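You operate a simulated robot arm through the tools that you are given. There is no shell and no other tool. Be economical: measure what you need, move in short steps, check, and stop when the job is done.

Carry out the task below with a simulated robot arm. There is one attempt and no reset: what you move stays moved.

TASK
Turn the can in the tester plus to plus and test it again.
Fine: it tests at a safe 12 V; switch off whenever the clamp moves, and at the end; the can ends clamped; leave the dial.
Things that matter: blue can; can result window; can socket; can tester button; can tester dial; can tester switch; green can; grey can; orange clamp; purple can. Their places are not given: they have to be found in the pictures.

The check looks at the end state, three seconds after you hand in, the way a careful person would. Anything else that was tipped, shoved, dropped, spilled or broken makes it a failure.

THE ROBOT
A 6-joint arm with a two-finger parallel gripper, fixed in place. Base frame: the origin is at the foot of the arm, x ahead of it, y to its left, z up; the work surface is at about z = 0. Readings come in mm, rad, newtons and seconds.
With the tool pointing down near the work surface it reaches from about 140 to 580 mm from the base axis. Its first joint turns from -1.152 to 1.152 rad. Payload 2.1 kg.
Tool frame: the origin (TCP) lies between the finger pads and is the grasp point; the fingertips stand 30 mm ahead of it; z points along the fingers, y is the line along which they close. Largest opening 94 mm; finger width 28, thickness 10; the body of the gripper, 50 by 96 mm, starts 55 mm behind the TCP.
Orientation is that of the tool frame in the base frame, as [roll, pitch, yaw] about the fixed x, y, z axes, in that order (R = Rz(yaw) Ry(pitch) Rx(roll)). With the fingers straight down and closing along the base's y, the tool's x points along the base's -x, its y along +y and its z along -z.

THE INTERFACE
- The arm moves only by the tool step_arm. Its arguments are lists of equal length, an entry for each row: "slide": the shift along the base's x, y, z in units of 150 mm (1.0 is 150 mm), a list of three; "turn": the turn, a rotation vector about the base's x, y, z in units of 180 degrees (1.0 is 180 degrees), a list of three. In form: {"slide": [[tx, ty, tz], ...], "turn": [[wx, wy, wz], ...]}. A call has 1 to 8 rows; each row is the pose to reach, as a shift and turn from the pose commanded when the call began. "fingers" is the gripper command, from -1 (fully open) to 1 (shut), values between in proportion, set as the call begins (left out, the last holds). A call with a number of a shift or a turn outside -1 to 1 is refused whole. Each row takes 0.2 s and may step no farther than 50 mm and 0.15 rad from the row before; otherwise, or with a gripper value out of range, the whole call is refused. Where a pose cannot be reached the arm comes as near as it can. A force on the tool above 40 N (or 10 N above the force at the start of the call, whichever is more), or a blocked arm, ends the call early, and 0.2 s more pass. The fingers move at their own pace (about 72 mm/s each) and stop on an object; they squeeze with about 32 N. The grip force told is the motor's: it shows also when the fingers shut on nothing. Time passes only in rows, and 0.2 s behind the last, so rows that repeat a pose let the fingers close. The reply holds the time, the measured pose of the TCP, the force on the tool along the base axes, the opening and the grip force, in the units named above and with some noise, with the torque about the TCP (base axes, N m) and any sound that the robot's microphone picked up.
- Cameras (640 x 400 px; columns grow to the right, rows downward): "scene" is fixed at [70.6, -380.9, 497.8]; the picture's right is [0.64, -0.77, 0.00], its down [-0.34, -0.28, -0.90] and it looks along [0.69, 0.57, -0.44] (base axes); focal length 214 px, centre (320, 200). "wrist" rides on the gripper at [76, 14, -102] in the tool frame; the picture's right is [-0.18, 0.98, 0.00], its down [-0.75, -0.14, -0.64] and it looks along [-0.63, -0.12, 0.77] (tool axes); focal length 243 px, centre (320, 200).
- camera(camera): a new picture of that camera. The clock stands still meanwhile.
- locate(camera, pixels): there is no depth. For up to 12 entries [column, row, z] of the newest picture of that camera ("zoom" is the newest enlarged one), the place [x, y] in the base frame at which the ray of that pixel passes the height z, good to about 3 mm. The clock stands still meanwhile.
- zoom(camera, box): a new picture of the part [left, top, right, bottom] of that camera's present view, enlarged. The clock stands still meanwhile.
- hand_in(): hands the job in; it is judged then, once.

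Keep the steps short. Do not move on a guess: measure, check each grasp and each placing, and mend mistakes. In all there are 80 turns and 34 pictures (those below and enlarged ones count). Leave the gripper open and the arm clear of the work at the hand-in unless told otherwise, and finish with a single line.

The tools are called as name(argument=value, ...) on one line, values as JSON. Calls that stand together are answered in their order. step_arm: Moves the arm, as the interface text tells. Its arguments: {"type":"object","properties":{"slide":{"type":"array","items":{"type":"array","items":{"type":"number"}}},"turn":{"type":"array","items":{"type":"array","items":{"type":"number"}}},"fingers":{"type":"number"}},"required":["slide","turn"]} The other tools are called the same way: camera (camera) takes a picture; locate (camera, pixels) gives the place at which the rays of pixels pass given heights; zoom (camera, box) takes an enlarged picture of a part of a camera's view; hand_in () hands the job in.

At the start:

```text
clock: 0.0
tool_pos: [266.5, -101.9, 462.3]
ee_rot: [-3.141, 0.0, -3.142]
wrist_force: [-0.5, -0.3, 0.7]
moment: [0.01, 0.0, -0.02]
gripper_width: 94.1
grip_force: 0.0
```

scene: 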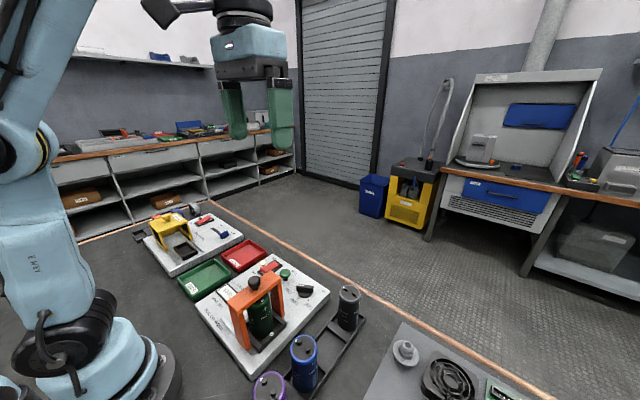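
wrist: 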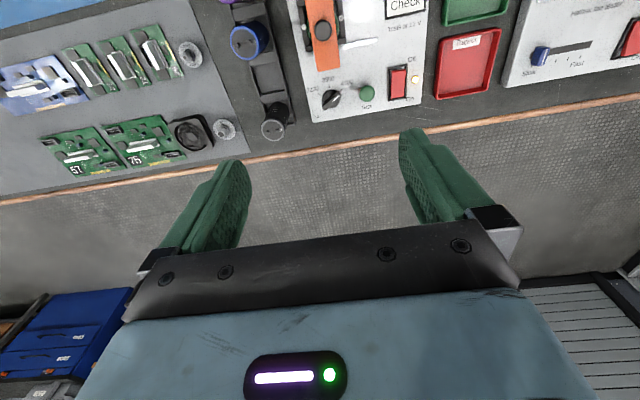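

I see the can tester with an orange clamp at about (260,310) in the scene picture. I'll zoom in on it from both cameras.

zoom(camera="scene", box=[190, 240, 370, 400])

zoom(camera="wrist", box=[220, 0, 440, 140])

```text
2.50 times, centred on (280, 320) of scene
```

zoom: 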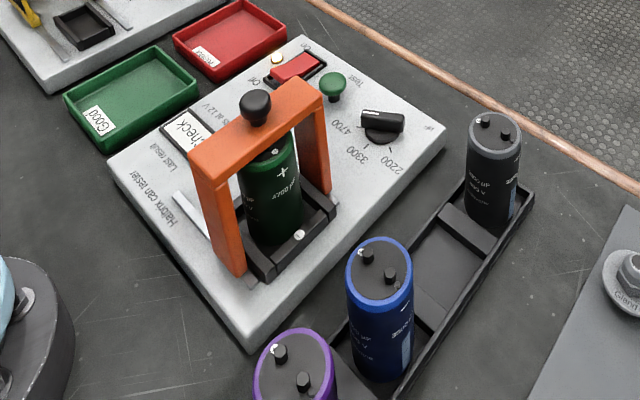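

```text
2.86 times, centred on (330, 70) of wrist
```

zoom: 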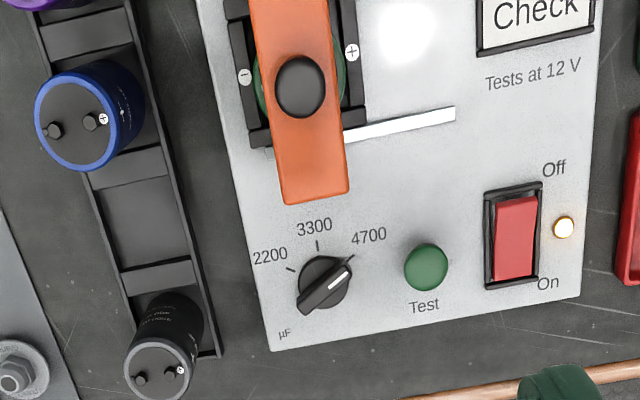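

The lamp beside the red switch is lit, so the switch seems to be On. I'll triangulate the main features using both pictures at several heights.

locate(camera="zoom", pixels=[[515, 238, 30], [515, 238, 50], [426, 266, 30], [426, 266, 50], [302, 85, 100], [302, 85, 130], [302, 85, 160], [352, 52, 50], [244, 78, 50], [325, 285, 40], [455, 113, 30], [330, 30, 30]])

locate(camera="scene", pixels=[[270, 266, 30], [270, 266, 50], [285, 273, 30], [285, 273, 50], [254, 282, 100], [254, 282, 130], [254, 282, 160], [272, 334, 50], [304, 290, 40], [251, 381, 30], [330, 291, 30], [196, 304, 30]])

```text
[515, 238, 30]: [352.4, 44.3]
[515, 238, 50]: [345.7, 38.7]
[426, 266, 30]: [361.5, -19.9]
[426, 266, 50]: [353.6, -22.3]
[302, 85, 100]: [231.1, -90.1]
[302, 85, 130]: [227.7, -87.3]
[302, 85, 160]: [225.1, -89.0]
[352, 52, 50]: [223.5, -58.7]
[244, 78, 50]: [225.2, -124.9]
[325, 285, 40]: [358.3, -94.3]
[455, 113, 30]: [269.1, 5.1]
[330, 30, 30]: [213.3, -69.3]
```

```text
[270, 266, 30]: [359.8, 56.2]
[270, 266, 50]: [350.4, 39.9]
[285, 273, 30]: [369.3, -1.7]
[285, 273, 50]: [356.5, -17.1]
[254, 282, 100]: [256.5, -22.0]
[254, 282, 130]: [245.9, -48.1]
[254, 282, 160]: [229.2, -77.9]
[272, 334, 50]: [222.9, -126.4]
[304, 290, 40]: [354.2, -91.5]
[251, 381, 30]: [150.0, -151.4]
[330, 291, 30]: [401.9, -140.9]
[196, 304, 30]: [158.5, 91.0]
```

Estimates so far:
- Switch: (346,39,50)
- Button: (354,-21,52)
- Knob top: about (225,-88,165)
- Socket: centre (224,-91), with the + mark on the +y side and − on the −y side

Off is the low-x end of the switch. I'll move above the panel with the fingers shut for a closer look at it.

step_arm(slide=[[-0.02, 0.19, -0.2], [-0.04, 0.38, -0.4], [-0.06, 0.57, -0.6], [-0.08, 0.76, -0.8], [-0.1, 0.94, -1.0]], turn=[[0, 0, 0], [0, 0, 0], [0, 0, 0], [0, 0, 0], [0, 0, 0]], fingers=1)

camera(camera="wrist")

```text
clock: 1.2
tool_pos: [250.6, 38.3, 311.3]
ee_rot: [-3.14, 0.0, -3.141]
wrist_force: [-0.1, -0.1, 0.0]
moment: [0.0, -0.01, -0.03]
gripper_width: 0.2
grip_force: 31.6
```

```text
29 pictures are left
```

wrist: 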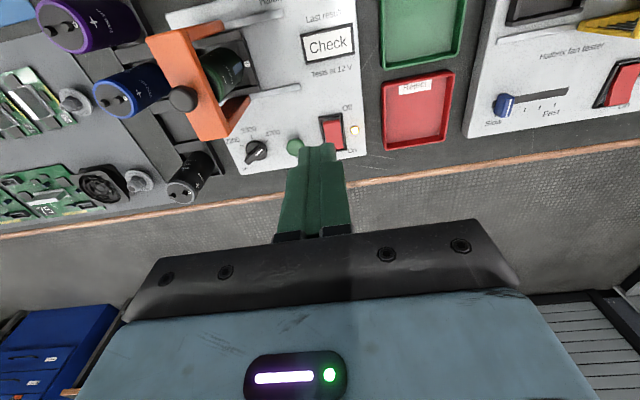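

The whole tester shows from here. I'll enlarge the switch and can area.

zoom(camera="wrist", box=[160, 20, 376, 155])

```text
2.96 times, centred on (268, 88) of wrist
```

zoom: 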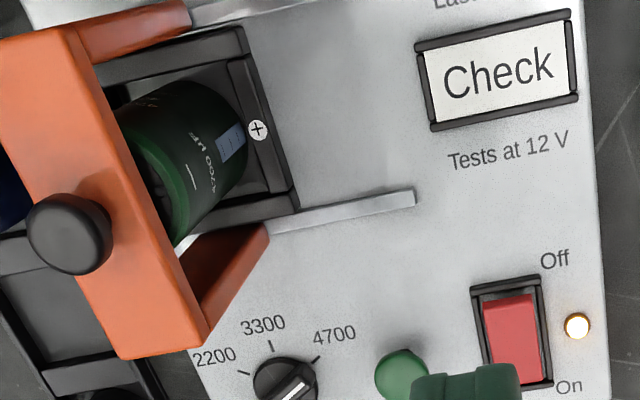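

The can's − stripe faces the socket's + mark, so it's in backwards. The can reads 4700 µF and the dial points at 4700. Next I'll measure the switch ends, rail end and clamp.

locate(camera="zoom", pixels=[[510, 298, 45], [515, 380, 45], [505, 280, 35], [525, 385, 35], [415, 198, 32], [70, 230, 165], [257, 130, 45], [145, 350, 145], [10, 40, 145], [60, 35, 145], [205, 340, 145], [480, 340, 35]])

zoom(camera="scene", box=[240, 245, 320, 295])

```text
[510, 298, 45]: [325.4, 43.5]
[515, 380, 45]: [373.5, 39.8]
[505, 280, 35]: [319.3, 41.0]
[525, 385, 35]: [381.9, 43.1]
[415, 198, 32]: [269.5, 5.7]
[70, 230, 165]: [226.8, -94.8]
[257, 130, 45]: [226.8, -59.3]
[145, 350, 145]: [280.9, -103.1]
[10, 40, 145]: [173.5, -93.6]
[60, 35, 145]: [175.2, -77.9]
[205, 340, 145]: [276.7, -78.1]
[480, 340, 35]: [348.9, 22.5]
```

```text
8.00 times, centred on (280, 270) of scene
```

zoom: 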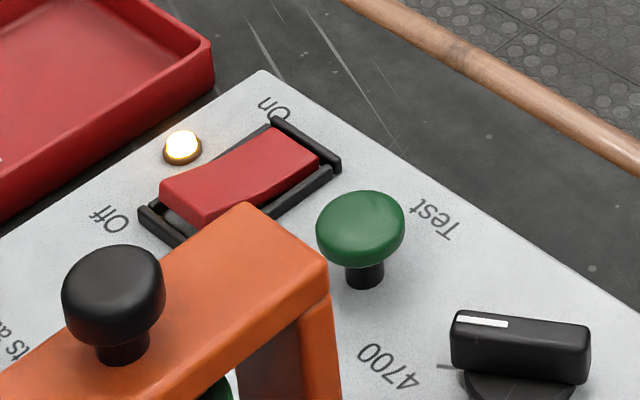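

The rocker's Off end (x≈327) stands raised. I'll bring the shut fingers over x≈337, y≈41 and come down.

step_arm(slide=[[0.2, 0.01, -0.2], [0.4, 0.02, -0.4], [0.57, 0.02, -0.65], [0.57, 0.02, -0.9], [0.57, 0.02, -1.0]], turn=[[0, 0, 0], [0, 0, 0], [0, 0, 0], [0, 0, 0], [0, 0, 0]])

step_arm(slide=[[0, 0, -0.25], [0, 0, -0.4]], turn=[[0, 0, 0], [0, 0, 0]])

zoom(camera="scene", box=[230, 235, 326, 295])

```text
clock: 2.4
tool_pos: [336.3, 43.2, 162.9]
ee_rot: [-3.141, 0.001, -3.141]
wrist_force: [-0.1, 0.4, 0.0]
moment: [0.01, 0.02, -0.02]
gripper_width: 0.0
grip_force: 31.5
```

```text
clock: 3.0
tool_pos: [334.7, 42.0, 101.0]
ee_rot: [-3.141, -0.001, -3.141]
wrist_force: [-0.3, -1.0, 0.4]
moment: [0.02, 0.0, 0.02]
gripper_width: 0.1
grip_force: 31.8
```

```text
6.67 times, centred on (278, 265) of scene
```

zoom: 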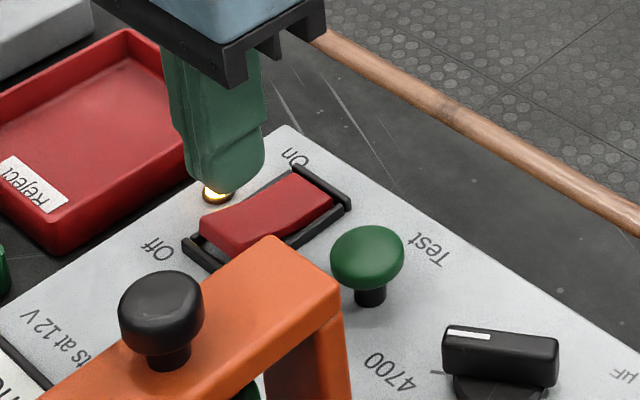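

locate(camera="zoom", pixels=[[226, 225, 45], [226, 225, 50], [226, 225, 55], [310, 195, 45], [200, 218, 50], [240, 250, 50], [182, 240, 35], [367, 242, 55]])

```text
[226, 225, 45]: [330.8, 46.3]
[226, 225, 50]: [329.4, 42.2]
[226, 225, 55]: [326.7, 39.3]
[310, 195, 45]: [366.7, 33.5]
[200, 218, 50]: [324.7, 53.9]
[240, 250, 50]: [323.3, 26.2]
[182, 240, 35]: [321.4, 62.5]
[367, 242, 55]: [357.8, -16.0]
```

The fingers are aligned over the raised end (top about z 50, y 26–54). I'll press down in small steps.

step_arm(slide=[[-0.01, 0, -0.08], [-0.01, 0, -0.12], [-0.01, 0, -0.15], [-0.01, 0, -0.18], [-0.01, 0, -0.2]], turn=[[0, 0, 0], [0, 0, 0], [0, 0, 0], [0, 0, 0], [0, 0, 0]])

zoom(camera="scene", box=[230, 235, 326, 295])

```text
clock: 4.2
tool_pos: [333.9, 43.4, 72.3]
ee_rot: [-3.141, -0.004, -3.14]
wrist_force: [-12.5, 1.8, 36.3]
moment: [0.09, -0.13, -0.12]
gripper_width: 0.2
grip_force: 32.5
heard: click
```

```text
6.67 times, centred on (278, 265) of scene
```

zoom: 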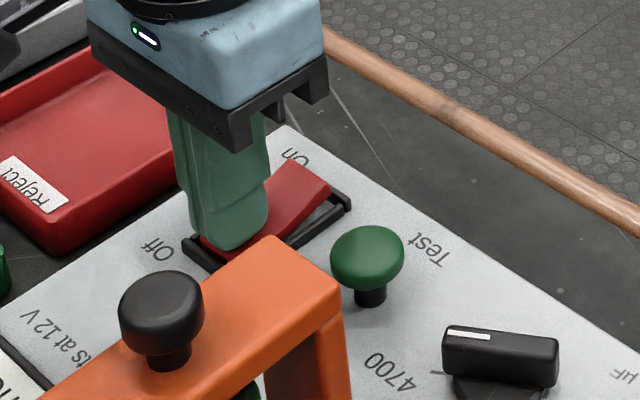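

The switch clicked and the On end is now raised. I'll back up, check the lamp, and measure the knob and bridge heights.

step_arm(slide=[[0, 0, 0.2], [0, 0, 0.5], [0, 0, 0.8], [-0.2, -0.1, 1.0]], turn=[[0, 0, 0], [0, 0, 0], [0, 0, 0], [0, 0, 0]])

zoom(camera="scene", box=[200, 240, 328, 360])

locate(camera="zoom", pixels=[[10, 10, 150]])

```text
clock: 5.2
tool_pos: [305.3, 28.8, 224.3]
ee_rot: [3.141, 0.0, -3.138]
wrist_force: [0.5, 0.0, -0.3]
moment: [-0.02, -0.02, -0.01]
gripper_width: 0.0
grip_force: 32.5
```

```text
3.33 times, centred on (264, 300) of scene
```

zoom: 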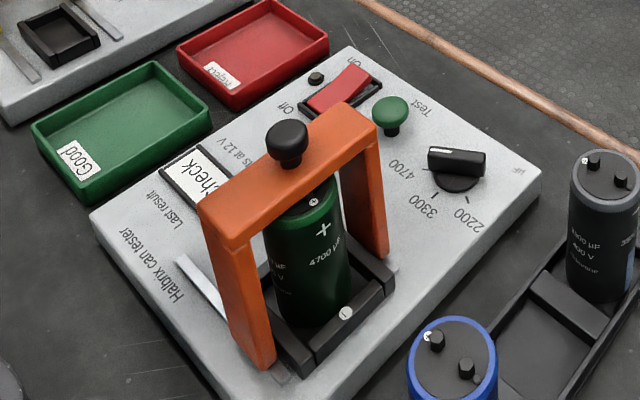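

```text
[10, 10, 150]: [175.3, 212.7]
```

The lamp is out. The can's + faces −y, toward the socket's −, so it's confirmed backwards. Next I'll get the knob and bridge heights from the scene.

locate(camera="zoom", pixels=[[287, 132, 165], [287, 132, 175], [287, 132, 185], [287, 162, 150], [287, 162, 160], [347, 103, 140], [347, 103, 150], [347, 103, 160], [383, 125, 140], [383, 125, 150], [198, 207, 150], [314, 202, 120]])

```text
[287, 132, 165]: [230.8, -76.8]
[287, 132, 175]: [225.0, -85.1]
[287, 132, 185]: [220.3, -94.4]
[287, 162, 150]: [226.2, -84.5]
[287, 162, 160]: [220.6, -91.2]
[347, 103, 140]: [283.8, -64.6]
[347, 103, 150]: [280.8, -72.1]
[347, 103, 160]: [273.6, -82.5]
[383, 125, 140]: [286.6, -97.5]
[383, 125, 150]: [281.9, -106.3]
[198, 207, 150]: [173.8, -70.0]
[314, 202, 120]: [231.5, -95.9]
```

Knob: top z≈178 at (225,-90), with the bridge top at about 152. I'll move above the knob with the fingers partly open, then check.

step_arm(slide=[[-0.13, -0.2, 0.03], [-0.27, -0.4, 0.03], [-0.4, -0.6, 0.03], [-0.535, -0.795, 0.03]], turn=[[0, 0, 0], [0, 0, 0], [0, 0, 0], [0, 0, 0]], fingers=-0.3)

camera(camera="wrist")

```text
clock: 6.2
tool_pos: [226.1, -93.6, 226.2]
ee_rot: [-3.141, 0.0, -3.14]
wrist_force: [0.6, -0.2, 0.0]
moment: [0.02, 0.0, 0.01]
gripper_width: 60.9
grip_force: 0.0
```

```text
23 pictures are left
```

wrist: 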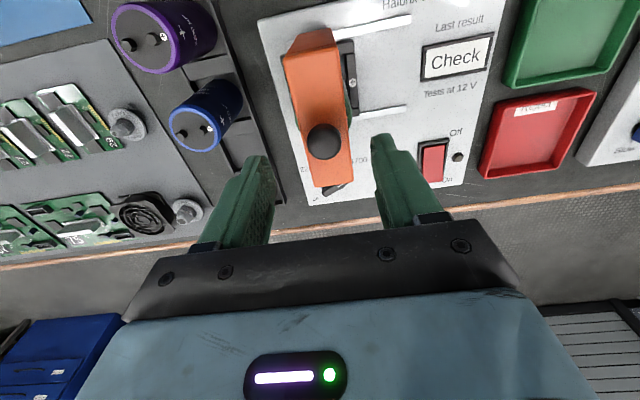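

locate(camera="wrist", pixels=[[323, 138, 175], [323, 142, 170], [306, 142, 170], [341, 142, 170]])

```text
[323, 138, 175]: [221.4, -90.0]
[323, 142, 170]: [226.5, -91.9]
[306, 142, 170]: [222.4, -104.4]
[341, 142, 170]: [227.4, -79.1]
```

The knob centre measures about (225,-91) and 25 mm wide, so it sits between the fingers. I'll lower to z≈187 and close.

step_arm(slide=[[0, 0.013, -0.13], [0, 0.013, -0.26]], turn=[[0, 0, 0], [0, 0, 0]])

step_arm(slide=[[0, 0, 0], [0, 0, 0], [0, 0, 0]], turn=[[0, 0, 0], [0, 0, 0], [0, 0, 0]], fingers=1)

```text
clock: 6.8
tool_pos: [226.0, -91.7, 186.9]
ee_rot: [3.141, 0.001, -3.14]
wrist_force: [-0.3, 0.1, -0.2]
moment: [-0.02, -0.03, 0.01]
gripper_width: 61.2
grip_force: 0.1
```

```text
clock: 7.6
tool_pos: [225.6, -89.7, 187.2]
ee_rot: [3.139, 0.001, -3.138]
wrist_force: [1.7, 17.3, -2.6]
moment: [0.19, 0.23, -0.01]
gripper_width: 23.5
grip_force: 44.9
```

The knob is gripped at 23.5 mm. I'll slide the clamp gently along +y, the way the rails run.

step_arm(slide=[[0, 0.04, 0], [0, 0.1, 0], [0, 0.17, 0], [0, 0.24, 0]], turn=[[0, 0, 0], [0, 0, 0], [0, 0, 0], [0, 0, 0]])

zoom(camera="scene", box=[200, 240, 328, 360])

```text
clock: 8.6
tool_pos: [224.8, -53.8, 186.2]
ee_rot: [3.141, 0.001, -3.14]
wrist_force: [6.2, -1.2, -36.1]
moment: [0.03, -0.13, -0.01]
gripper_width: 23.9
grip_force: 44.9
```

```text
3.33 times, centred on (264, 300) of scene
```

zoom: 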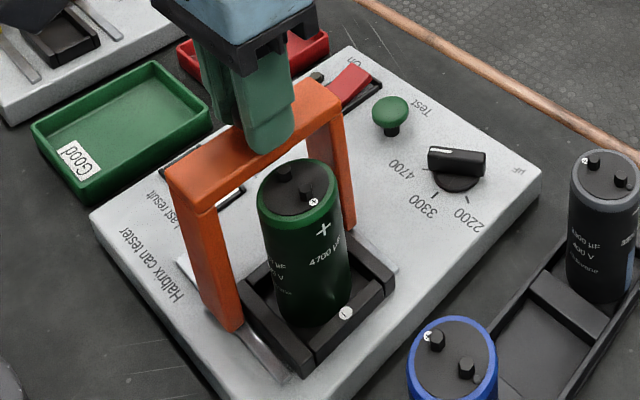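

The clamp slides freely. I'll carry on along +y toward the rail end, easing the downward load slightly.

step_arm(slide=[[0, 0.06, -0.005], [0, 0.14, -0.005], [0, 0.22, -0.005], [0, 0.3, -0.005]], turn=[[0, 0, 0], [0, 0, 0], [0, 0, 0], [0, 0, 0]])

```text
clock: 9.5
tool_pos: [224.7, -23.1, 187.7]
ee_rot: [-3.114, -0.003, 3.135]
wrist_force: [-1.0, -4.8, -0.5]
moment: [0.5, -0.03, 0.01]
gripper_width: 23.6
grip_force: 44.7
stopped in row 4: the force on the tool passed its limit at 64 N (the readings are from after the stop); the commanded pose is now the measured one
```

The clamp reached its end stop after about 68 mm of travel. I'll release the knob, rise and look at the can.

step_arm(slide=[[0, 0, 0], [0, 0, 0], [0, 0, 0]], turn=[[0, 0, 0], [0, 0, 0], [0, 0, 0]], fingers=-0.3)

step_arm(slide=[[0, 0, 0.25], [0, -0.2, 0.4], [0, -0.45, 0.4]], turn=[[-0.009, 0, 0], [-0.009, 0, 0], [-0.009, 0, 0]], fingers=-1)

camera(camera="wrist")

zoom(camera="scene", box=[200, 240, 328, 360])

```text
clock: 10.3
tool_pos: [224.8, -24.3, 187.5]
ee_rot: [-3.117, -0.001, 3.136]
wrist_force: [0.6, 0.1, 0.8]
moment: [0.01, 0.0, 0.04]
gripper_width: 60.9
grip_force: 0.0
```

```text
clock: 11.1
tool_pos: [224.9, -91.6, 248.1]
ee_rot: [-3.09, -0.003, 3.135]
wrist_force: [1.0, 0.2, 0.1]
moment: [0.0, 0.02, -0.01]
gripper_width: 94.1
grip_force: 0.1
```

```text
21 pictures are left
```

wrist: 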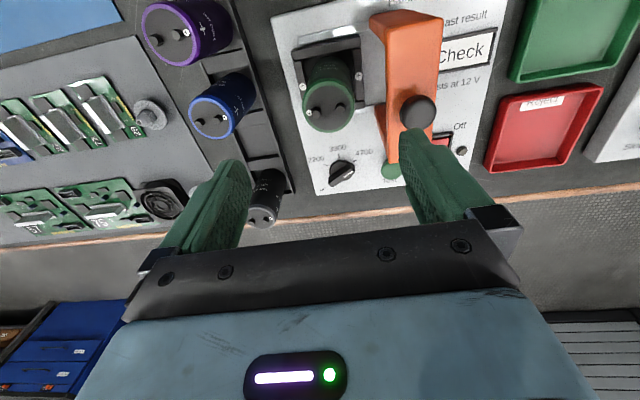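

```text
3.33 times, centred on (264, 300) of scene
```

zoom: 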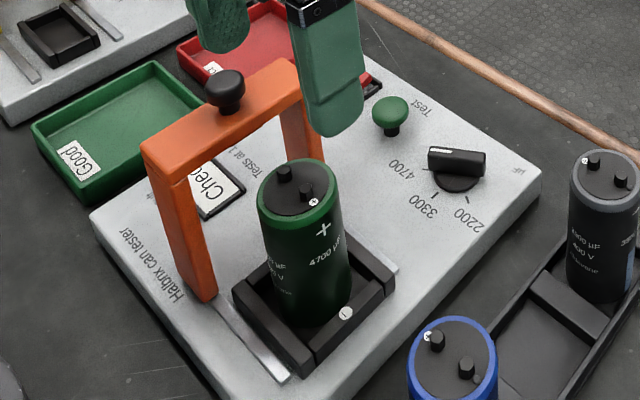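

The can is now free, with its + terminal on the −y side. My tilt correction went the wrong way, so I'll reverse it. First I'll find the can's axis and height.

locate(camera="zoom", pixels=[[298, 188, 120], [298, 188, 130], [298, 188, 140], [258, 190, 130], [338, 186, 130], [284, 176, 140], [306, 191, 140], [225, 103, 165]])

locate(camera="wrist", pixels=[[329, 106, 120], [329, 106, 130], [329, 106, 140], [303, 106, 130], [355, 106, 130], [318, 109, 140], [340, 110, 140], [418, 112, 175], [300, 60, 45], [362, 48, 45], [303, 48, 45]])

```text
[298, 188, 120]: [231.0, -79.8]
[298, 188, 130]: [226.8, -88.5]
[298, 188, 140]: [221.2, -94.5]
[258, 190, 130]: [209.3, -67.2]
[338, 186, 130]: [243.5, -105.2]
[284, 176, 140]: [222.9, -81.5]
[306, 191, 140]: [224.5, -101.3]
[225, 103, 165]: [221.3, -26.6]
```

```text
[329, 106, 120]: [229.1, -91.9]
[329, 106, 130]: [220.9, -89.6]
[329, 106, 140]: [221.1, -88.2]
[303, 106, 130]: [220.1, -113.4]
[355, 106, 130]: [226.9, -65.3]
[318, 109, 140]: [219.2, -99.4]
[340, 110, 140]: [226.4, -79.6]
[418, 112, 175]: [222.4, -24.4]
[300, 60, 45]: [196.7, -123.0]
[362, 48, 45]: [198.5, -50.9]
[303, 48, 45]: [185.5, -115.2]
```

Can: axis about (224,-90), 50 mm across, top z≈130, terminals to about 140. I'll grip it along x, which keeps the gripper clear of the clamp. First I'll level the tool, then turn +90° about z up here.

step_arm(slide=[[0, 0, 0]], turn=[[0.0164, 0, 0.002]])

step_arm(slide=[[0, 0, 0], [0, 0, 0], [0, 0, 0], [0, 0, 0], [0, 0, 0], [0, 0, 0], [0, 0, 0], [0, 0, 0]], turn=[[0, 0, 0.0455], [0, 0, 0.091], [0, 0, 0.1365], [0, 0, 0.182], [0, 0, 0.2275], [0, 0, 0.273], [0, 0, 0.3185], [0, 0, 0.364]])

step_arm(slide=[[0, 0, 0], [0, 0, 0], [0, 0, 0]], turn=[[0, 0, 0.0455], [0, 0, 0.091], [0, 0, 0.136]], fingers=-0.6)

```text
clock: 11.5
tool_pos: [225.5, -91.1, 247.5]
ee_rot: [-3.141, -0.003, 3.141]
wrist_force: [0.7, 0.8, 0.3]
moment: [0.01, 0.02, 0.02]
gripper_width: 93.6
grip_force: 0.0
```

```text
clock: 13.3
tool_pos: [226.6, -90.8, 247.4]
ee_rot: [-3.141, -0.001, -1.995]
wrist_force: [-0.3, -0.5, -0.1]
moment: [-0.01, 0.03, -0.01]
gripper_width: 94.2
grip_force: 0.1
```

```text
clock: 14.1
tool_pos: [225.7, -89.6, 246.8]
ee_rot: [-3.138, -0.002, -1.567]
wrist_force: [0.2, -0.2, 0.4]
moment: [-0.01, 0.03, -0.01]
gripper_width: 75.2
grip_force: 0.0
```

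The tool is turned and level. I'll take a wrist picture to check the can is centred between the fingers.

camera(camera="wrist")

```text
19 pictures are left
```

wrist: 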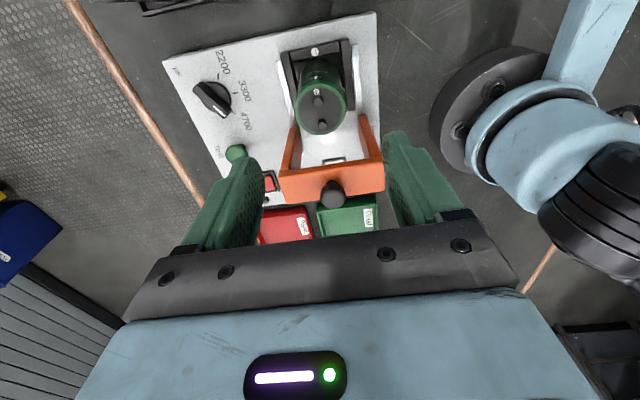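

locate(camera="wrist", pixels=[[321, 108, 130], [295, 108, 130], [347, 108, 130], [321, 83, 130], [321, 134, 130], [318, 94, 138], [322, 126, 138]])

```text
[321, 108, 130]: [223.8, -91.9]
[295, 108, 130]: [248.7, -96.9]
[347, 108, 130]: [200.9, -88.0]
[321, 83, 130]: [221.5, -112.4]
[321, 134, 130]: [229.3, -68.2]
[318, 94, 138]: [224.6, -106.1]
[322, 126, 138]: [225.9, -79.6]
```

The can is centred at (225,-91) with its terminals exactly along y. I'll lower to z≈100 and close.

step_arm(slide=[[0, -0.007, -0.3], [0, -0.007, -0.6], [0, -0.007, -0.8], [0, -0.007, -0.98]], turn=[[0, 0, 0], [0, 0, 0], [0, 0, 0], [0, 0, 0]])

step_arm(slide=[[0, 0, 0], [0, 0, 0], [0, 0, 0]], turn=[[0, 0, 0], [0, 0, 0], [0, 0, 0]], fingers=1)

```text
clock: 15.1
tool_pos: [224.5, -92.6, 99.9]
ee_rot: [-3.14, -0.001, -1.57]
wrist_force: [1.0, -0.7, 0.7]
moment: [0.0, 0.04, 0.01]
gripper_width: 75.1
grip_force: 0.0
```

```text
clock: 15.9
tool_pos: [224.3, -93.8, 100.3]
ee_rot: [-3.139, -0.003, -1.57]
wrist_force: [-0.3, 0.3, -0.2]
moment: [-0.03, 0.02, 0.02]
gripper_width: 47.3
grip_force: 32.1
```

The can is gripped at 47 mm. I'll lift it 70 mm, straight up, slowly at first.

step_arm(slide=[[0, 0, 0.03], [0, 0, 0.1], [0, 0, 0.2], [0, 0, 0.34], [0, 0, 0.47]], turn=[[0, 0, 0], [0, 0, 0], [0, 0, 0], [0, 0, 0], [0, 0, 0]])

zoom(camera="scene", box=[200, 230, 328, 350])

```text
clock: 17.1
tool_pos: [225.2, -92.2, 172.4]
ee_rot: [-3.14, 0.0, -1.571]
wrist_force: [-0.1, 0.1, -2.4]
moment: [-0.02, -0.01, 0.03]
gripper_width: 46.8
grip_force: 32.7
```

```text
3.33 times, centred on (264, 290) of scene
```

zoom: 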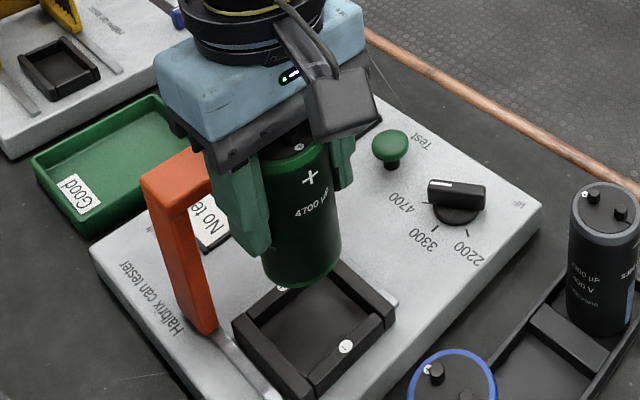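

The can is held clear of the socket and the window has changed. I'll turn it −180° in three calls, checking the pose after each.

step_arm(slide=[[0, 0, 0], [0, 0, 0], [0, 0, 0], [0, 0, 0], [0, 0, 0], [0, 0, 0], [0, 0, 0], [0, 0, 0]], turn=[[0, 0, -0.0455], [0, 0, -0.091], [0, 0, -0.1365], [0, 0, -0.182], [0, 0, -0.2275], [0, 0, -0.273], [0, 0, -0.3185], [0, 0, -0.364]])

step_arm(slide=[[0, 0, 0], [0, 0, 0], [0, 0, 0], [0, 0, 0], [0, 0, 0], [0, 0, 0], [0, 0, 0], [0, 0, 0]], turn=[[0, 0, -0.0455], [0, 0, -0.091], [0, 0, -0.1365], [0, 0, -0.182], [0, 0, -0.2275], [0, 0, -0.273], [0, 0, -0.3185], [0, 0, -0.364]])

step_arm(slide=[[0, 0, 0], [0, 0, 0], [0, 0, 0], [0, 0, 0], [0, 0, 0], [0, 0, 0]], turn=[[0, 0, -0.0455], [0, 0, -0.091], [0, 0, -0.1365], [0, 0, -0.182], [0, 0, -0.2275], [0, 0, -0.272]])

zoom(camera="scene", box=[200, 230, 328, 350])

```text
clock: 18.9
tool_pos: [224.4, -91.3, 170.7]
ee_rot: [-3.141, -0.002, -2.719]
wrist_force: [0.4, 0.2, -3.1]
moment: [-0.02, -0.03, 0.03]
gripper_width: 47.0
grip_force: 32.1
```

```text
clock: 20.7
tool_pos: [224.1, -92.9, 171.0]
ee_rot: [-3.141, -0.003, 2.422]
wrist_force: [0.3, -0.1, -3.6]
moment: [-0.04, -0.01, -0.01]
gripper_width: 47.0
grip_force: 31.9
```

```text
clock: 22.1
tool_pos: [225.9, -90.5, 172.0]
ee_rot: [-3.14, -0.003, 1.567]
wrist_force: [1.1, -0.7, -2.9]
moment: [0.04, 0.0, 0.0]
gripper_width: 47.0
grip_force: 32.4
```

```text
3.33 times, centred on (264, 290) of scene
```

zoom: 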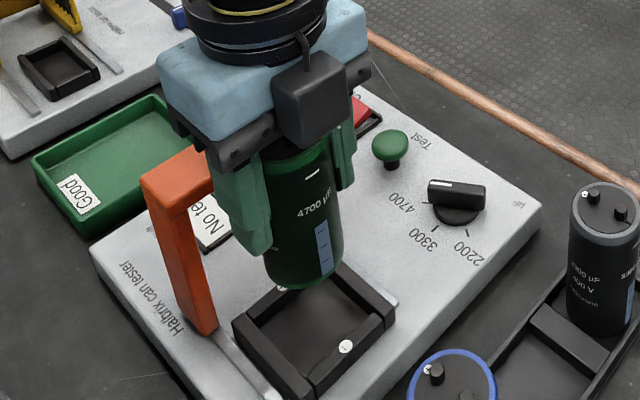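

The − stripe now faces −y, toward the socket's − mark. I'll lower the can back to its old height.

step_arm(slide=[[0, 0, -0.15], [0, 0, -0.3], [0, 0, -0.38], [0, 0, -0.43], [0, 0, -0.46], [0, 0, -0.47]], turn=[[0, 0, 0], [0, 0, 0], [0, 0, 0], [0, 0, 0], [0, 0, 0], [0, 0, 0]])

zoom(camera="scene", box=[200, 240, 328, 360])

```text
clock: 23.5
tool_pos: [225.0, -91.1, 101.0]
ee_rot: [-3.14, -0.002, 1.572]
wrist_force: [-4.1, 0.6, 12.0]
moment: [0.27, 0.01, 0.03]
gripper_width: 47.0
grip_force: 31.4
```

```text
3.33 times, centred on (264, 300) of scene
```

zoom: 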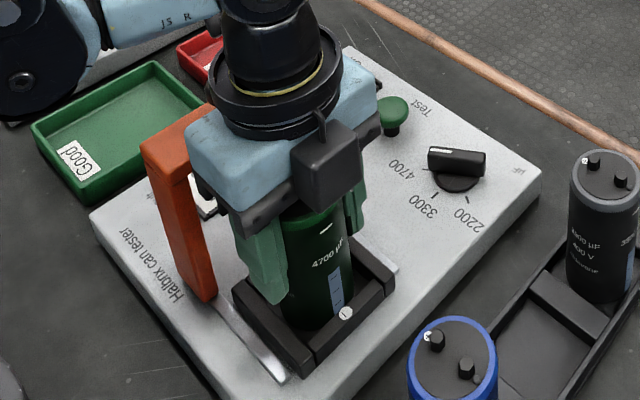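

The can is seated, with a light 12 N floor contact at the old height. I'll open and rise straight up.

step_arm(slide=[[0, 0, 0], [0, 0, 0], [0, 0, 0]], turn=[[0, 0, 0], [0, 0, 0], [0, 0, 0]], fingers=-0.5)

step_arm(slide=[[0, 0, 0.2], [0, 0, 0.5], [0, 0, 0.8], [0, 0, 1.0]], turn=[[0, 0, 0], [0, 0, 0], [0, 0, 0], [0, 0, 0]])

zoom(camera="scene", box=[200, 240, 328, 360])

```text
clock: 24.3
tool_pos: [224.5, -91.2, 101.0]
ee_rot: [-3.141, -0.002, 1.572]
wrist_force: [0.3, -0.2, -0.4]
moment: [-0.04, -0.01, 0.0]
gripper_width: 70.7
grip_force: 0.2
```

```text
clock: 25.3
tool_pos: [224.1, -94.3, 249.9]
ee_rot: [-3.14, -0.001, 1.571]
wrist_force: [-1.1, 0.0, -0.2]
moment: [0.04, -0.02, -0.02]
gripper_width: 70.4
grip_force: 0.0
```

```text
3.33 times, centred on (264, 300) of scene
```

zoom: 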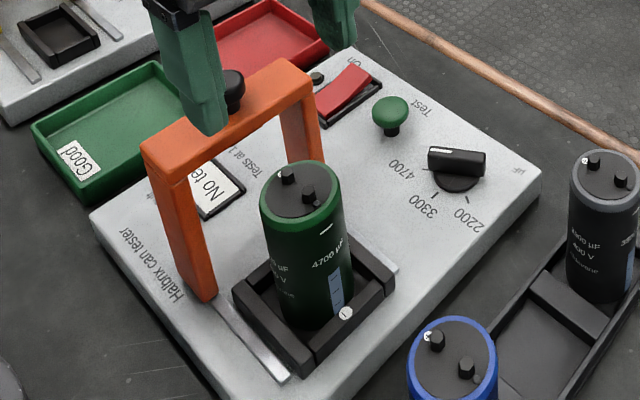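

The can stands upright, plus to plus. Next I'll turn the tool back by +90° while moving over the knob at about (224,-24).

step_arm(slide=[[0, 0, 0], [0, 0, 0], [0, 0.1, 0], [0, 0.2, 0], [0, 0.3, 0], [0, 0.4, 0], [0, 0.46, 0], [0, 0.46, 0]], turn=[[0, 0, 0.0455], [0, 0, 0.091], [0, 0, 0.1365], [0, 0, 0.182], [0, 0, 0.2275], [0, 0, 0.273], [0, 0, 0.3185], [0, 0, 0.364]], fingers=-0.3)

step_arm(slide=[[0, 0, 0], [0, 0, 0], [0, 0, 0]], turn=[[0, 0, 0.0455], [0, 0, 0.091], [0, 0, 0.136]])

camera(camera="wrist")

```text
clock: 27.1
tool_pos: [224.4, -21.5, 250.0]
ee_rot: [-3.14, 0.0, 2.716]
wrist_force: [0.4, -0.3, -0.2]
moment: [0.04, 0.05, -0.02]
gripper_width: 61.0
grip_force: 0.0
```

```text
clock: 27.9
tool_pos: [225.1, -23.7, 249.9]
ee_rot: [-3.141, -0.002, -3.139]
wrist_force: [-0.3, -0.5, 0.3]
moment: [0.0, -0.01, -0.01]
gripper_width: 61.2
grip_force: 0.1
```

```text
14 pictures are left
```

wrist: 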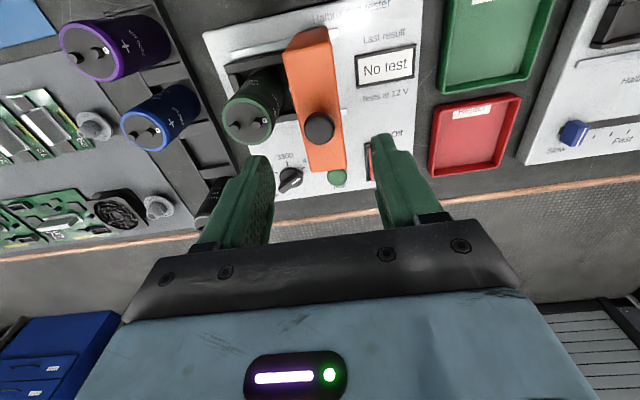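

The window reads "No test" and the knob is centred between the fingers. I'll lower to z≈187 and grip.

step_arm(slide=[[0, 0, -0.2], [0, 0, -0.42]], turn=[[0, 0, 0], [0, 0, 0]])

step_arm(slide=[[0, 0, 0], [0, 0, 0], [0, 0, 0]], turn=[[0, 0, 0], [0, 0, 0], [0, 0, 0]], fingers=1)

step_arm(slide=[[0, -0.08, 0], [0, -0.16, 0], [0, -0.24, 0], [0, -0.32, 0], [0, -0.39, 0]], turn=[[0, 0, 0], [0, 0, 0], [0, 0, 0], [0, 0, 0], [0, 0, 0]])

```text
clock: 28.5
tool_pos: [224.8, -21.3, 187.0]
ee_rot: [-3.141, -0.001, -3.14]
wrist_force: [0.7, 0.0, 0.4]
moment: [-0.03, 0.0, 0.01]
gripper_width: 61.0
grip_force: 0.1
```

```text
clock: 29.3
tool_pos: [226.2, -23.8, 185.0]
ee_rot: [-3.13, -0.001, 3.141]
wrist_force: [2.6, -30.3, -15.5]
moment: [-0.34, -0.3, 0.72]
gripper_width: 35.6
grip_force: 45.4
```

```text
clock: 30.5
tool_pos: [224.3, -81.7, 187.1]
ee_rot: [-3.139, 0.0, 3.142]
wrist_force: [5.7, 2.1, -30.9]
moment: [-0.04, -0.11, -0.01]
gripper_width: 23.8
grip_force: 44.7
```

The clamp follows. I'll push the last ~9 mm to its original place at y≈-91.

step_arm(slide=[[0, -0.02, 0], [0, -0.04, 0], [0, -0.06, 0], [0, -0.07, 0]], turn=[[0, 0, 0], [0, 0, 0], [0, 0, 0], [0, 0, 0]])

zoom(camera="scene", box=[200, 240, 328, 360])

```text
clock: 31.5
tool_pos: [224.4, -89.7, 188.1]
ee_rot: [3.138, -0.005, -3.141]
wrist_force: [-2.8, 18.3, -19.0]
moment: [0.05, -0.72, -0.04]
gripper_width: 23.5
grip_force: 45.2
```

```text
3.33 times, centred on (264, 300) of scene
```

zoom: 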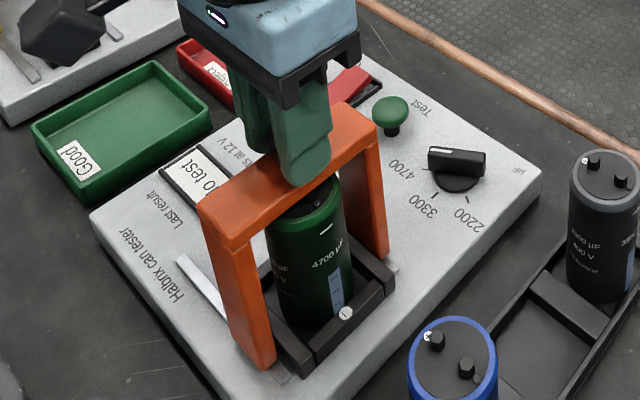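

The clamp is back at its original place against the stop, with 18 N felt. I'll release, rise and move over the switch's On end at (364,42).

step_arm(slide=[[0, 0, 0], [0, 0, 0], [0, 0, 0.15], [0, 0, 0.32]], turn=[[0, 0, 0], [0, 0, 0], [0, 0, 0], [0, 0, 0]], fingers=-0.3)

step_arm(slide=[[0.19, 0.175, 0], [0.38, 0.35, 0], [0.57, 0.525, 0], [0.76, 0.7, 0], [0.93, 0.875, 0]], turn=[[0, 0, 0], [0, 0, 0], [0, 0, 0], [0, 0, 0], [0, 0, 0]], fingers=1)

zoom(camera="scene", box=[200, 240, 328, 360])

```text
clock: 32.5
tool_pos: [223.8, -92.1, 237.4]
ee_rot: [-3.142, -0.002, 3.141]
wrist_force: [-0.4, -0.5, -0.1]
moment: [0.03, 0.0, 0.0]
gripper_width: 61.0
grip_force: 0.0
```

```text
clock: 33.7
tool_pos: [363.4, 39.8, 234.6]
ee_rot: [-3.141, -0.002, -3.14]
wrist_force: [0.6, -0.2, -1.0]
moment: [0.0, 0.01, -0.02]
gripper_width: 0.1
grip_force: 32.0
```

```text
3.33 times, centred on (264, 300) of scene
```

zoom: 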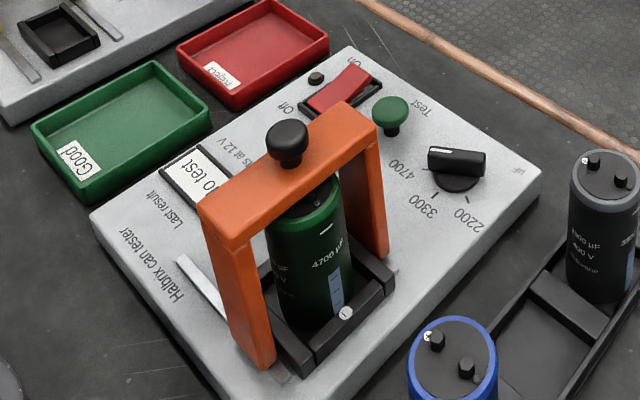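

The clamp is home and everything is clear. Now I'll go down and press the On end.

step_arm(slide=[[0, 0.01, -0.3], [0, 0.01, -0.6], [0, 0.01, -0.9]], turn=[[0, 0, 0], [0, 0, 0], [0, 0, 0]])

step_arm(slide=[[0, 0, -0.06], [0, 0, -0.1], [0, 0, -0.13], [0, 0, -0.16], [0, 0, -0.18], [0, 0, -0.2]], turn=[[0, 0, 0], [0, 0, 0], [0, 0, 0], [0, 0, 0], [0, 0, 0], [0, 0, 0]])

```text
clock: 34.5
tool_pos: [362.8, 40.6, 102.5]
ee_rot: [-3.14, -0.001, 3.141]
wrist_force: [0.4, 0.4, -0.5]
moment: [-0.01, 0.0, 0.0]
gripper_width: 0.1
grip_force: 32.1
```

```text
clock: 36.0
tool_pos: [363.5, 40.5, 73.2]
ee_rot: [-3.14, -0.005, 3.141]
wrist_force: [1.4, -0.3, 8.1]
moment: [0.05, 0.06, -0.04]
gripper_width: 0.2
grip_force: 32.2
stopped in row 6: the force on the tool passed its limit at 50 N (the readings are from after the stop); the commanded pose is now the measured one
```

No click was reported. I'll raise and look at the lamp.

step_arm(slide=[[0, 0, 0.15], [0, 0, 0.4], [0, 0, 0.7]], turn=[[0, 0, 0], [0, 0, 0], [0, 0, 0]])

zoom(camera="scene", box=[230, 235, 326, 295])

```text
clock: 36.8
tool_pos: [365.0, 39.8, 177.5]
ee_rot: [-3.14, -0.003, -3.141]
wrist_force: [0.7, 0.5, 0.5]
moment: [-0.02, -0.02, -0.01]
gripper_width: 0.2
grip_force: 31.6
```

```text
6.67 times, centred on (278, 265) of scene
```

zoom: 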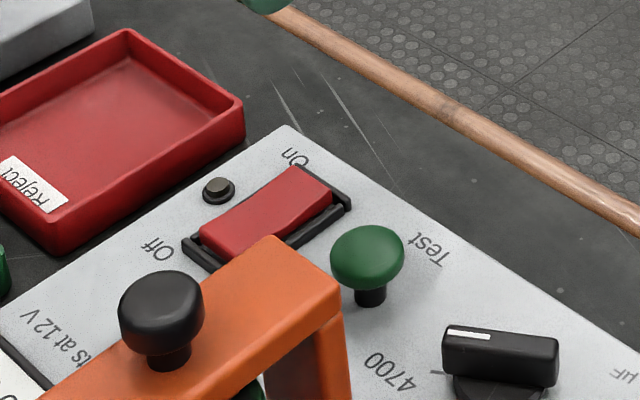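

The lamp is dark and the rocker hasn't flipped. The finger probably bore on the frame or near the pivot, so I'll measure the On end more exactly.

locate(camera="zoom", pixels=[[297, 165, 50], [333, 190, 50], [315, 178, 50], [350, 200, 35], [295, 165, 40], [200, 235, 40], [240, 255, 40], [182, 240, 35], [220, 245, 40]])

zoom(camera="wrist", box=[230, 60, 400, 166])

```text
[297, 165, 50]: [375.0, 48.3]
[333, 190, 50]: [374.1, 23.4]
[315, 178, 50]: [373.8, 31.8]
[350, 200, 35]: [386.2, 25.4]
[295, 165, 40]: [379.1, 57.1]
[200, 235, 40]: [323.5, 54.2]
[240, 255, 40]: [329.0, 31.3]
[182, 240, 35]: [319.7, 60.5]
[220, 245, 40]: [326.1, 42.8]
```

```text
3.76 times, centred on (315, 113) of wrist
```

zoom: 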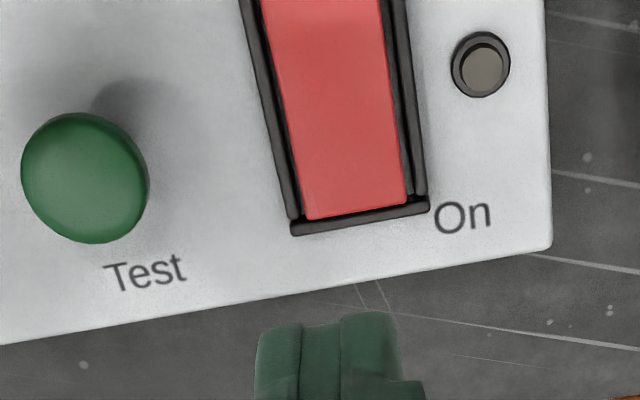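

locate(camera="zoom", pixels=[[307, 218, 48], [405, 203, 48], [355, 212, 48], [293, 228, 36], [428, 205, 36], [265, 10, 45], [380, 10, 45], [85, 165, 58], [85, 175, 55]])

```text
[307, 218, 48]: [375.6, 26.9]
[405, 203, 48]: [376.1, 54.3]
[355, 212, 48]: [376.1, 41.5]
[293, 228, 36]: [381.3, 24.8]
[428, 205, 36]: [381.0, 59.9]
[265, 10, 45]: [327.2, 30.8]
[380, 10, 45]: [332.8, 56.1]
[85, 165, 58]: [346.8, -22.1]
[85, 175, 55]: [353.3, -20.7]
```

The y alignment is fine, but the flat 28 mm finger bears on both the frame end and the rocker's inner part. I'll tilt the tool 0.2 rad about y so only its outer lower edge, at x≈371, presses the On end.

step_arm(slide=[[-0.01, 0.005, -0.2], [-0.01, 0.005, -0.5]], turn=[[0, 0.032, 0], [0, 0.064, 0]])

step_arm(slide=[[0, 0, -0.05], [0, 0, -0.09], [0, 0, -0.12], [0, 0, -0.14], [0, 0, -0.16], [0, 0, -0.175], [0, 0, -0.19], [0, 0, -0.205]], turn=[[0, 0, 0], [0, 0, 0], [0, 0, 0], [0, 0, 0], [0, 0, 0], [0, 0, 0], [0, 0, 0], [0, 0, 0]])

```text
clock: 37.4
tool_pos: [361.5, 42.7, 102.3]
ee_rot: [-3.14, -0.207, 3.14]
wrist_force: [-0.8, -0.2, 0.9]
moment: [0.01, 0.01, 0.09]
gripper_width: 0.0
grip_force: 31.8
```

```text
clock: 39.2
tool_pos: [362.9, 41.7, 72.0]
ee_rot: [-3.14, -0.204, 3.141]
wrist_force: [1.3, 0.6, 1.9]
moment: [-0.03, -0.03, -0.02]
gripper_width: 0.0
grip_force: 32.2
heard: click
```

It clicked. I'll rise, level the tool, move over the Test button at (354,-21) and check the lamp.

step_arm(slide=[[0, 0, 0.15], [0, 0, 0.35], [-0.03, -0.2, 0.4], [-0.06, -0.42, 0.4]], turn=[[0, 0, 0], [0, -0.032, 0], [0, -0.064, 0], [0, -0.064, 0]])

zoom(camera="scene", box=[216, 235, 344, 315])

```text
clock: 40.2
tool_pos: [355.6, -18.8, 132.1]
ee_rot: [-3.139, 0.0, 3.141]
wrist_force: [0.8, 0.4, -0.1]
moment: [-0.02, 0.04, -0.01]
gripper_width: 0.2
grip_force: 31.3
```

```text
5.00 times, centred on (280, 275) of scene
```

zoom: 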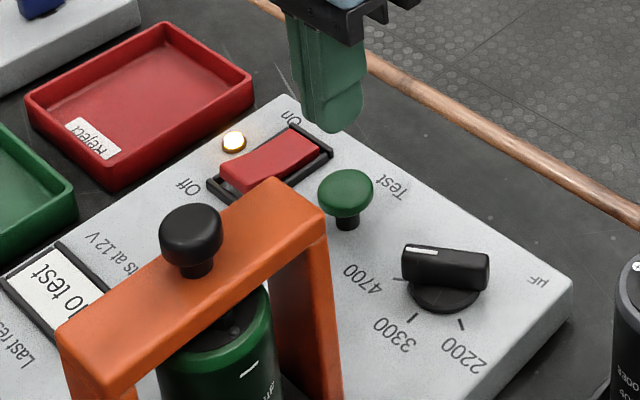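

The lamp is lit. Now I'll press the Test button.

step_arm(slide=[[-0.01, -0.01, -0.2], [-0.01, -0.01, -0.25], [-0.01, -0.01, -0.28], [-0.01, -0.01, -0.3], [-0.01, -0.01, -0.32], [-0.01, -0.01, -0.335], [-0.01, -0.01, -0.35]], turn=[[0, 0, 0], [0, 0, 0], [0, 0, 0], [0, 0, 0], [0, 0, 0], [0, 0, 0], [0, 0, 0]])

```text
clock: 41.8
tool_pos: [352.0, -21.9, 78.8]
ee_rot: [-3.141, 0.0, -3.141]
wrist_force: [1.3, 0.6, 2.7]
moment: [0.02, -0.07, 0.01]
gripper_width: 0.0
grip_force: 32.0
heard: click
```

It clicked. I'll rise and read the result window.

step_arm(slide=[[0, 0, 0.2], [0, 0, 0.4], [-0.06, 0.2, 0.5], [-0.13, 0.43, 0.5]], turn=[[0, 0, 0], [0, 0, 0], [0, 0, 0], [0, 0, 0]])

zoom(camera="scene", box=[200, 240, 328, 360])

```text
clock: 42.8
tool_pos: [332.6, 40.3, 155.1]
ee_rot: [-3.14, -0.004, 3.141]
wrist_force: [0.3, -0.3, -0.3]
moment: [0.01, -0.03, -0.01]
gripper_width: 0.0
grip_force: 32.2
```

```text
3.33 times, centred on (264, 300) of scene
```

zoom: 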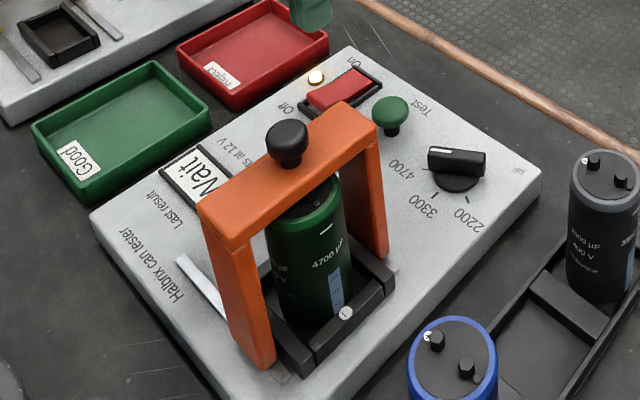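

The window says "Wait". I'll hold still for a few seconds and look again.

step_arm(slide=[[0, 0, 0], [0, 0, 0], [0, 0, 0], [0, 0, 0], [0, 0, 0], [0, 0, 0], [0, 0, 0], [0, 0, 0]], turn=[[0, 0, 0], [0, 0, 0], [0, 0, 0], [0, 0, 0], [0, 0, 0], [0, 0, 0], [0, 0, 0], [0, 0, 0]])

step_arm(slide=[[0, 0, 0], [0, 0, 0], [0, 0, 0], [0, 0, 0], [0, 0, 0], [0, 0, 0], [0, 0, 0], [0, 0, 0]], turn=[[0, 0, 0], [0, 0, 0], [0, 0, 0], [0, 0, 0], [0, 0, 0], [0, 0, 0], [0, 0, 0], [0, 0, 0]])

zoom(camera="scene", box=[200, 240, 328, 360])

```text
clock: 44.6
tool_pos: [334.1, 40.2, 153.6]
ee_rot: [-3.14, -0.005, -3.141]
wrist_force: [-0.2, -0.3, -0.2]
moment: [-0.01, 0.0, 0.0]
gripper_width: 0.0
grip_force: 31.9
```

```text
clock: 46.4
tool_pos: [333.0, 40.0, 155.4]
ee_rot: [-3.14, -0.004, -3.141]
wrist_force: [0.2, 0.2, 0.5]
moment: [0.0, -0.04, 0.02]
gripper_width: 0.0
grip_force: 32.0
```

```text
3.33 times, centred on (264, 300) of scene
```

zoom: 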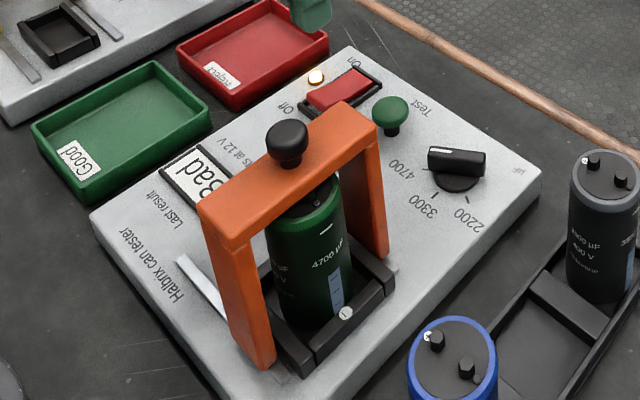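

The result is "Bad": a real verdict with the right polarity and dial. Now I'll switch off, tilting the other way so only the inner edge presses the Off end at x≈329.

step_arm(slide=[[0.015, 0.01, -0.15], [0.025, 0.01, -0.35]], turn=[[0, -0.032, 0], [0, -0.064, 0]])

step_arm(slide=[[0, 0, -0.05], [0, 0, -0.09], [0, 0, -0.12], [0, 0, -0.14], [0, 0, -0.16], [0, 0, -0.175], [0, 0, -0.19], [0, 0, -0.205]], turn=[[0, 0, 0], [0, 0, 0], [0, 0, 0], [0, 0, 0], [0, 0, 0], [0, 0, 0], [0, 0, 0], [0, 0, 0]])

```text
clock: 47.0
tool_pos: [336.7, 40.4, 101.3]
ee_rot: [-3.14, 0.197, 3.141]
wrist_force: [0.0, 0.5, 0.0]
moment: [-0.01, 0.02, -0.01]
gripper_width: 0.2
grip_force: 31.9
```

```text
clock: 48.8
tool_pos: [336.0, 42.4, 71.7]
ee_rot: [-3.139, 0.198, -3.14]
wrist_force: [-0.6, -0.5, 1.9]
moment: [0.0, -0.02, -0.02]
gripper_width: 0.2
grip_force: 32.1
heard: click
```

It clicked. I'll rise, level, open the gripper, get clear and check.

step_arm(slide=[[0, 0, 0.2], [0, 0, 0.5], [0, 0, 0.8], [0, 0, 1.0]], turn=[[0, 0, 0], [0, 0.032, 0], [0, 0.064, 0], [0, 0.064, 0]])

step_arm(slide=[[0, 0, 0.3], [0, 0, 0.6], [0, 0, 0.8]], turn=[[0, 0, 0], [0, 0, 0], [0, 0, 0]], fingers=-1)

zoom(camera="scene", box=[200, 240, 328, 360])

camera(camera="scene")

```text
clock: 49.8
tool_pos: [336.8, 43.5, 222.1]
ee_rot: [-3.141, -0.004, 3.141]
wrist_force: [-0.1, -0.2, -0.2]
moment: [0.01, 0.02, 0.0]
gripper_width: 0.1
grip_force: 32.8
```

```text
clock: 50.6
tool_pos: [335.5, 43.2, 342.3]
ee_rot: [-3.139, -0.005, -3.141]
wrist_force: [1.0, -0.1, -0.5]
moment: [-0.01, 0.03, 0.0]
gripper_width: 93.6
grip_force: 0.1
```

```text
3.33 times, centred on (264, 300) of scene
```

zoom: 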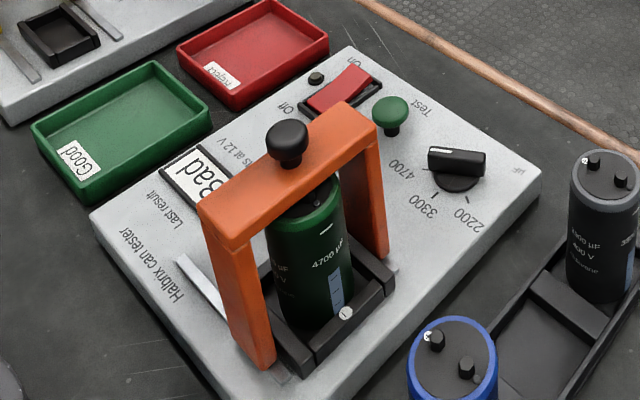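

```text
5 pictures are left
```

scene: 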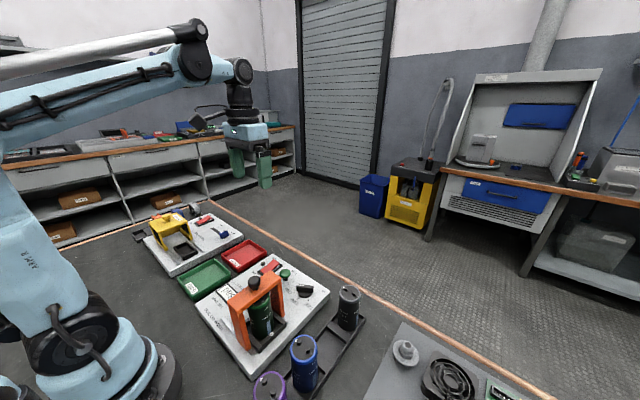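

The lamp is out, the can is clamped plus to plus, the window shows "Bad", the dial hasn't been touched, and the gripper is open with the arm clear. I'll hand in.

hand_in()

```text
The job is handed in.
```

The green can is turned plus to plus, retested with result "Bad", left clamped with the tester switched off, the dial untouched, and the arm clear.
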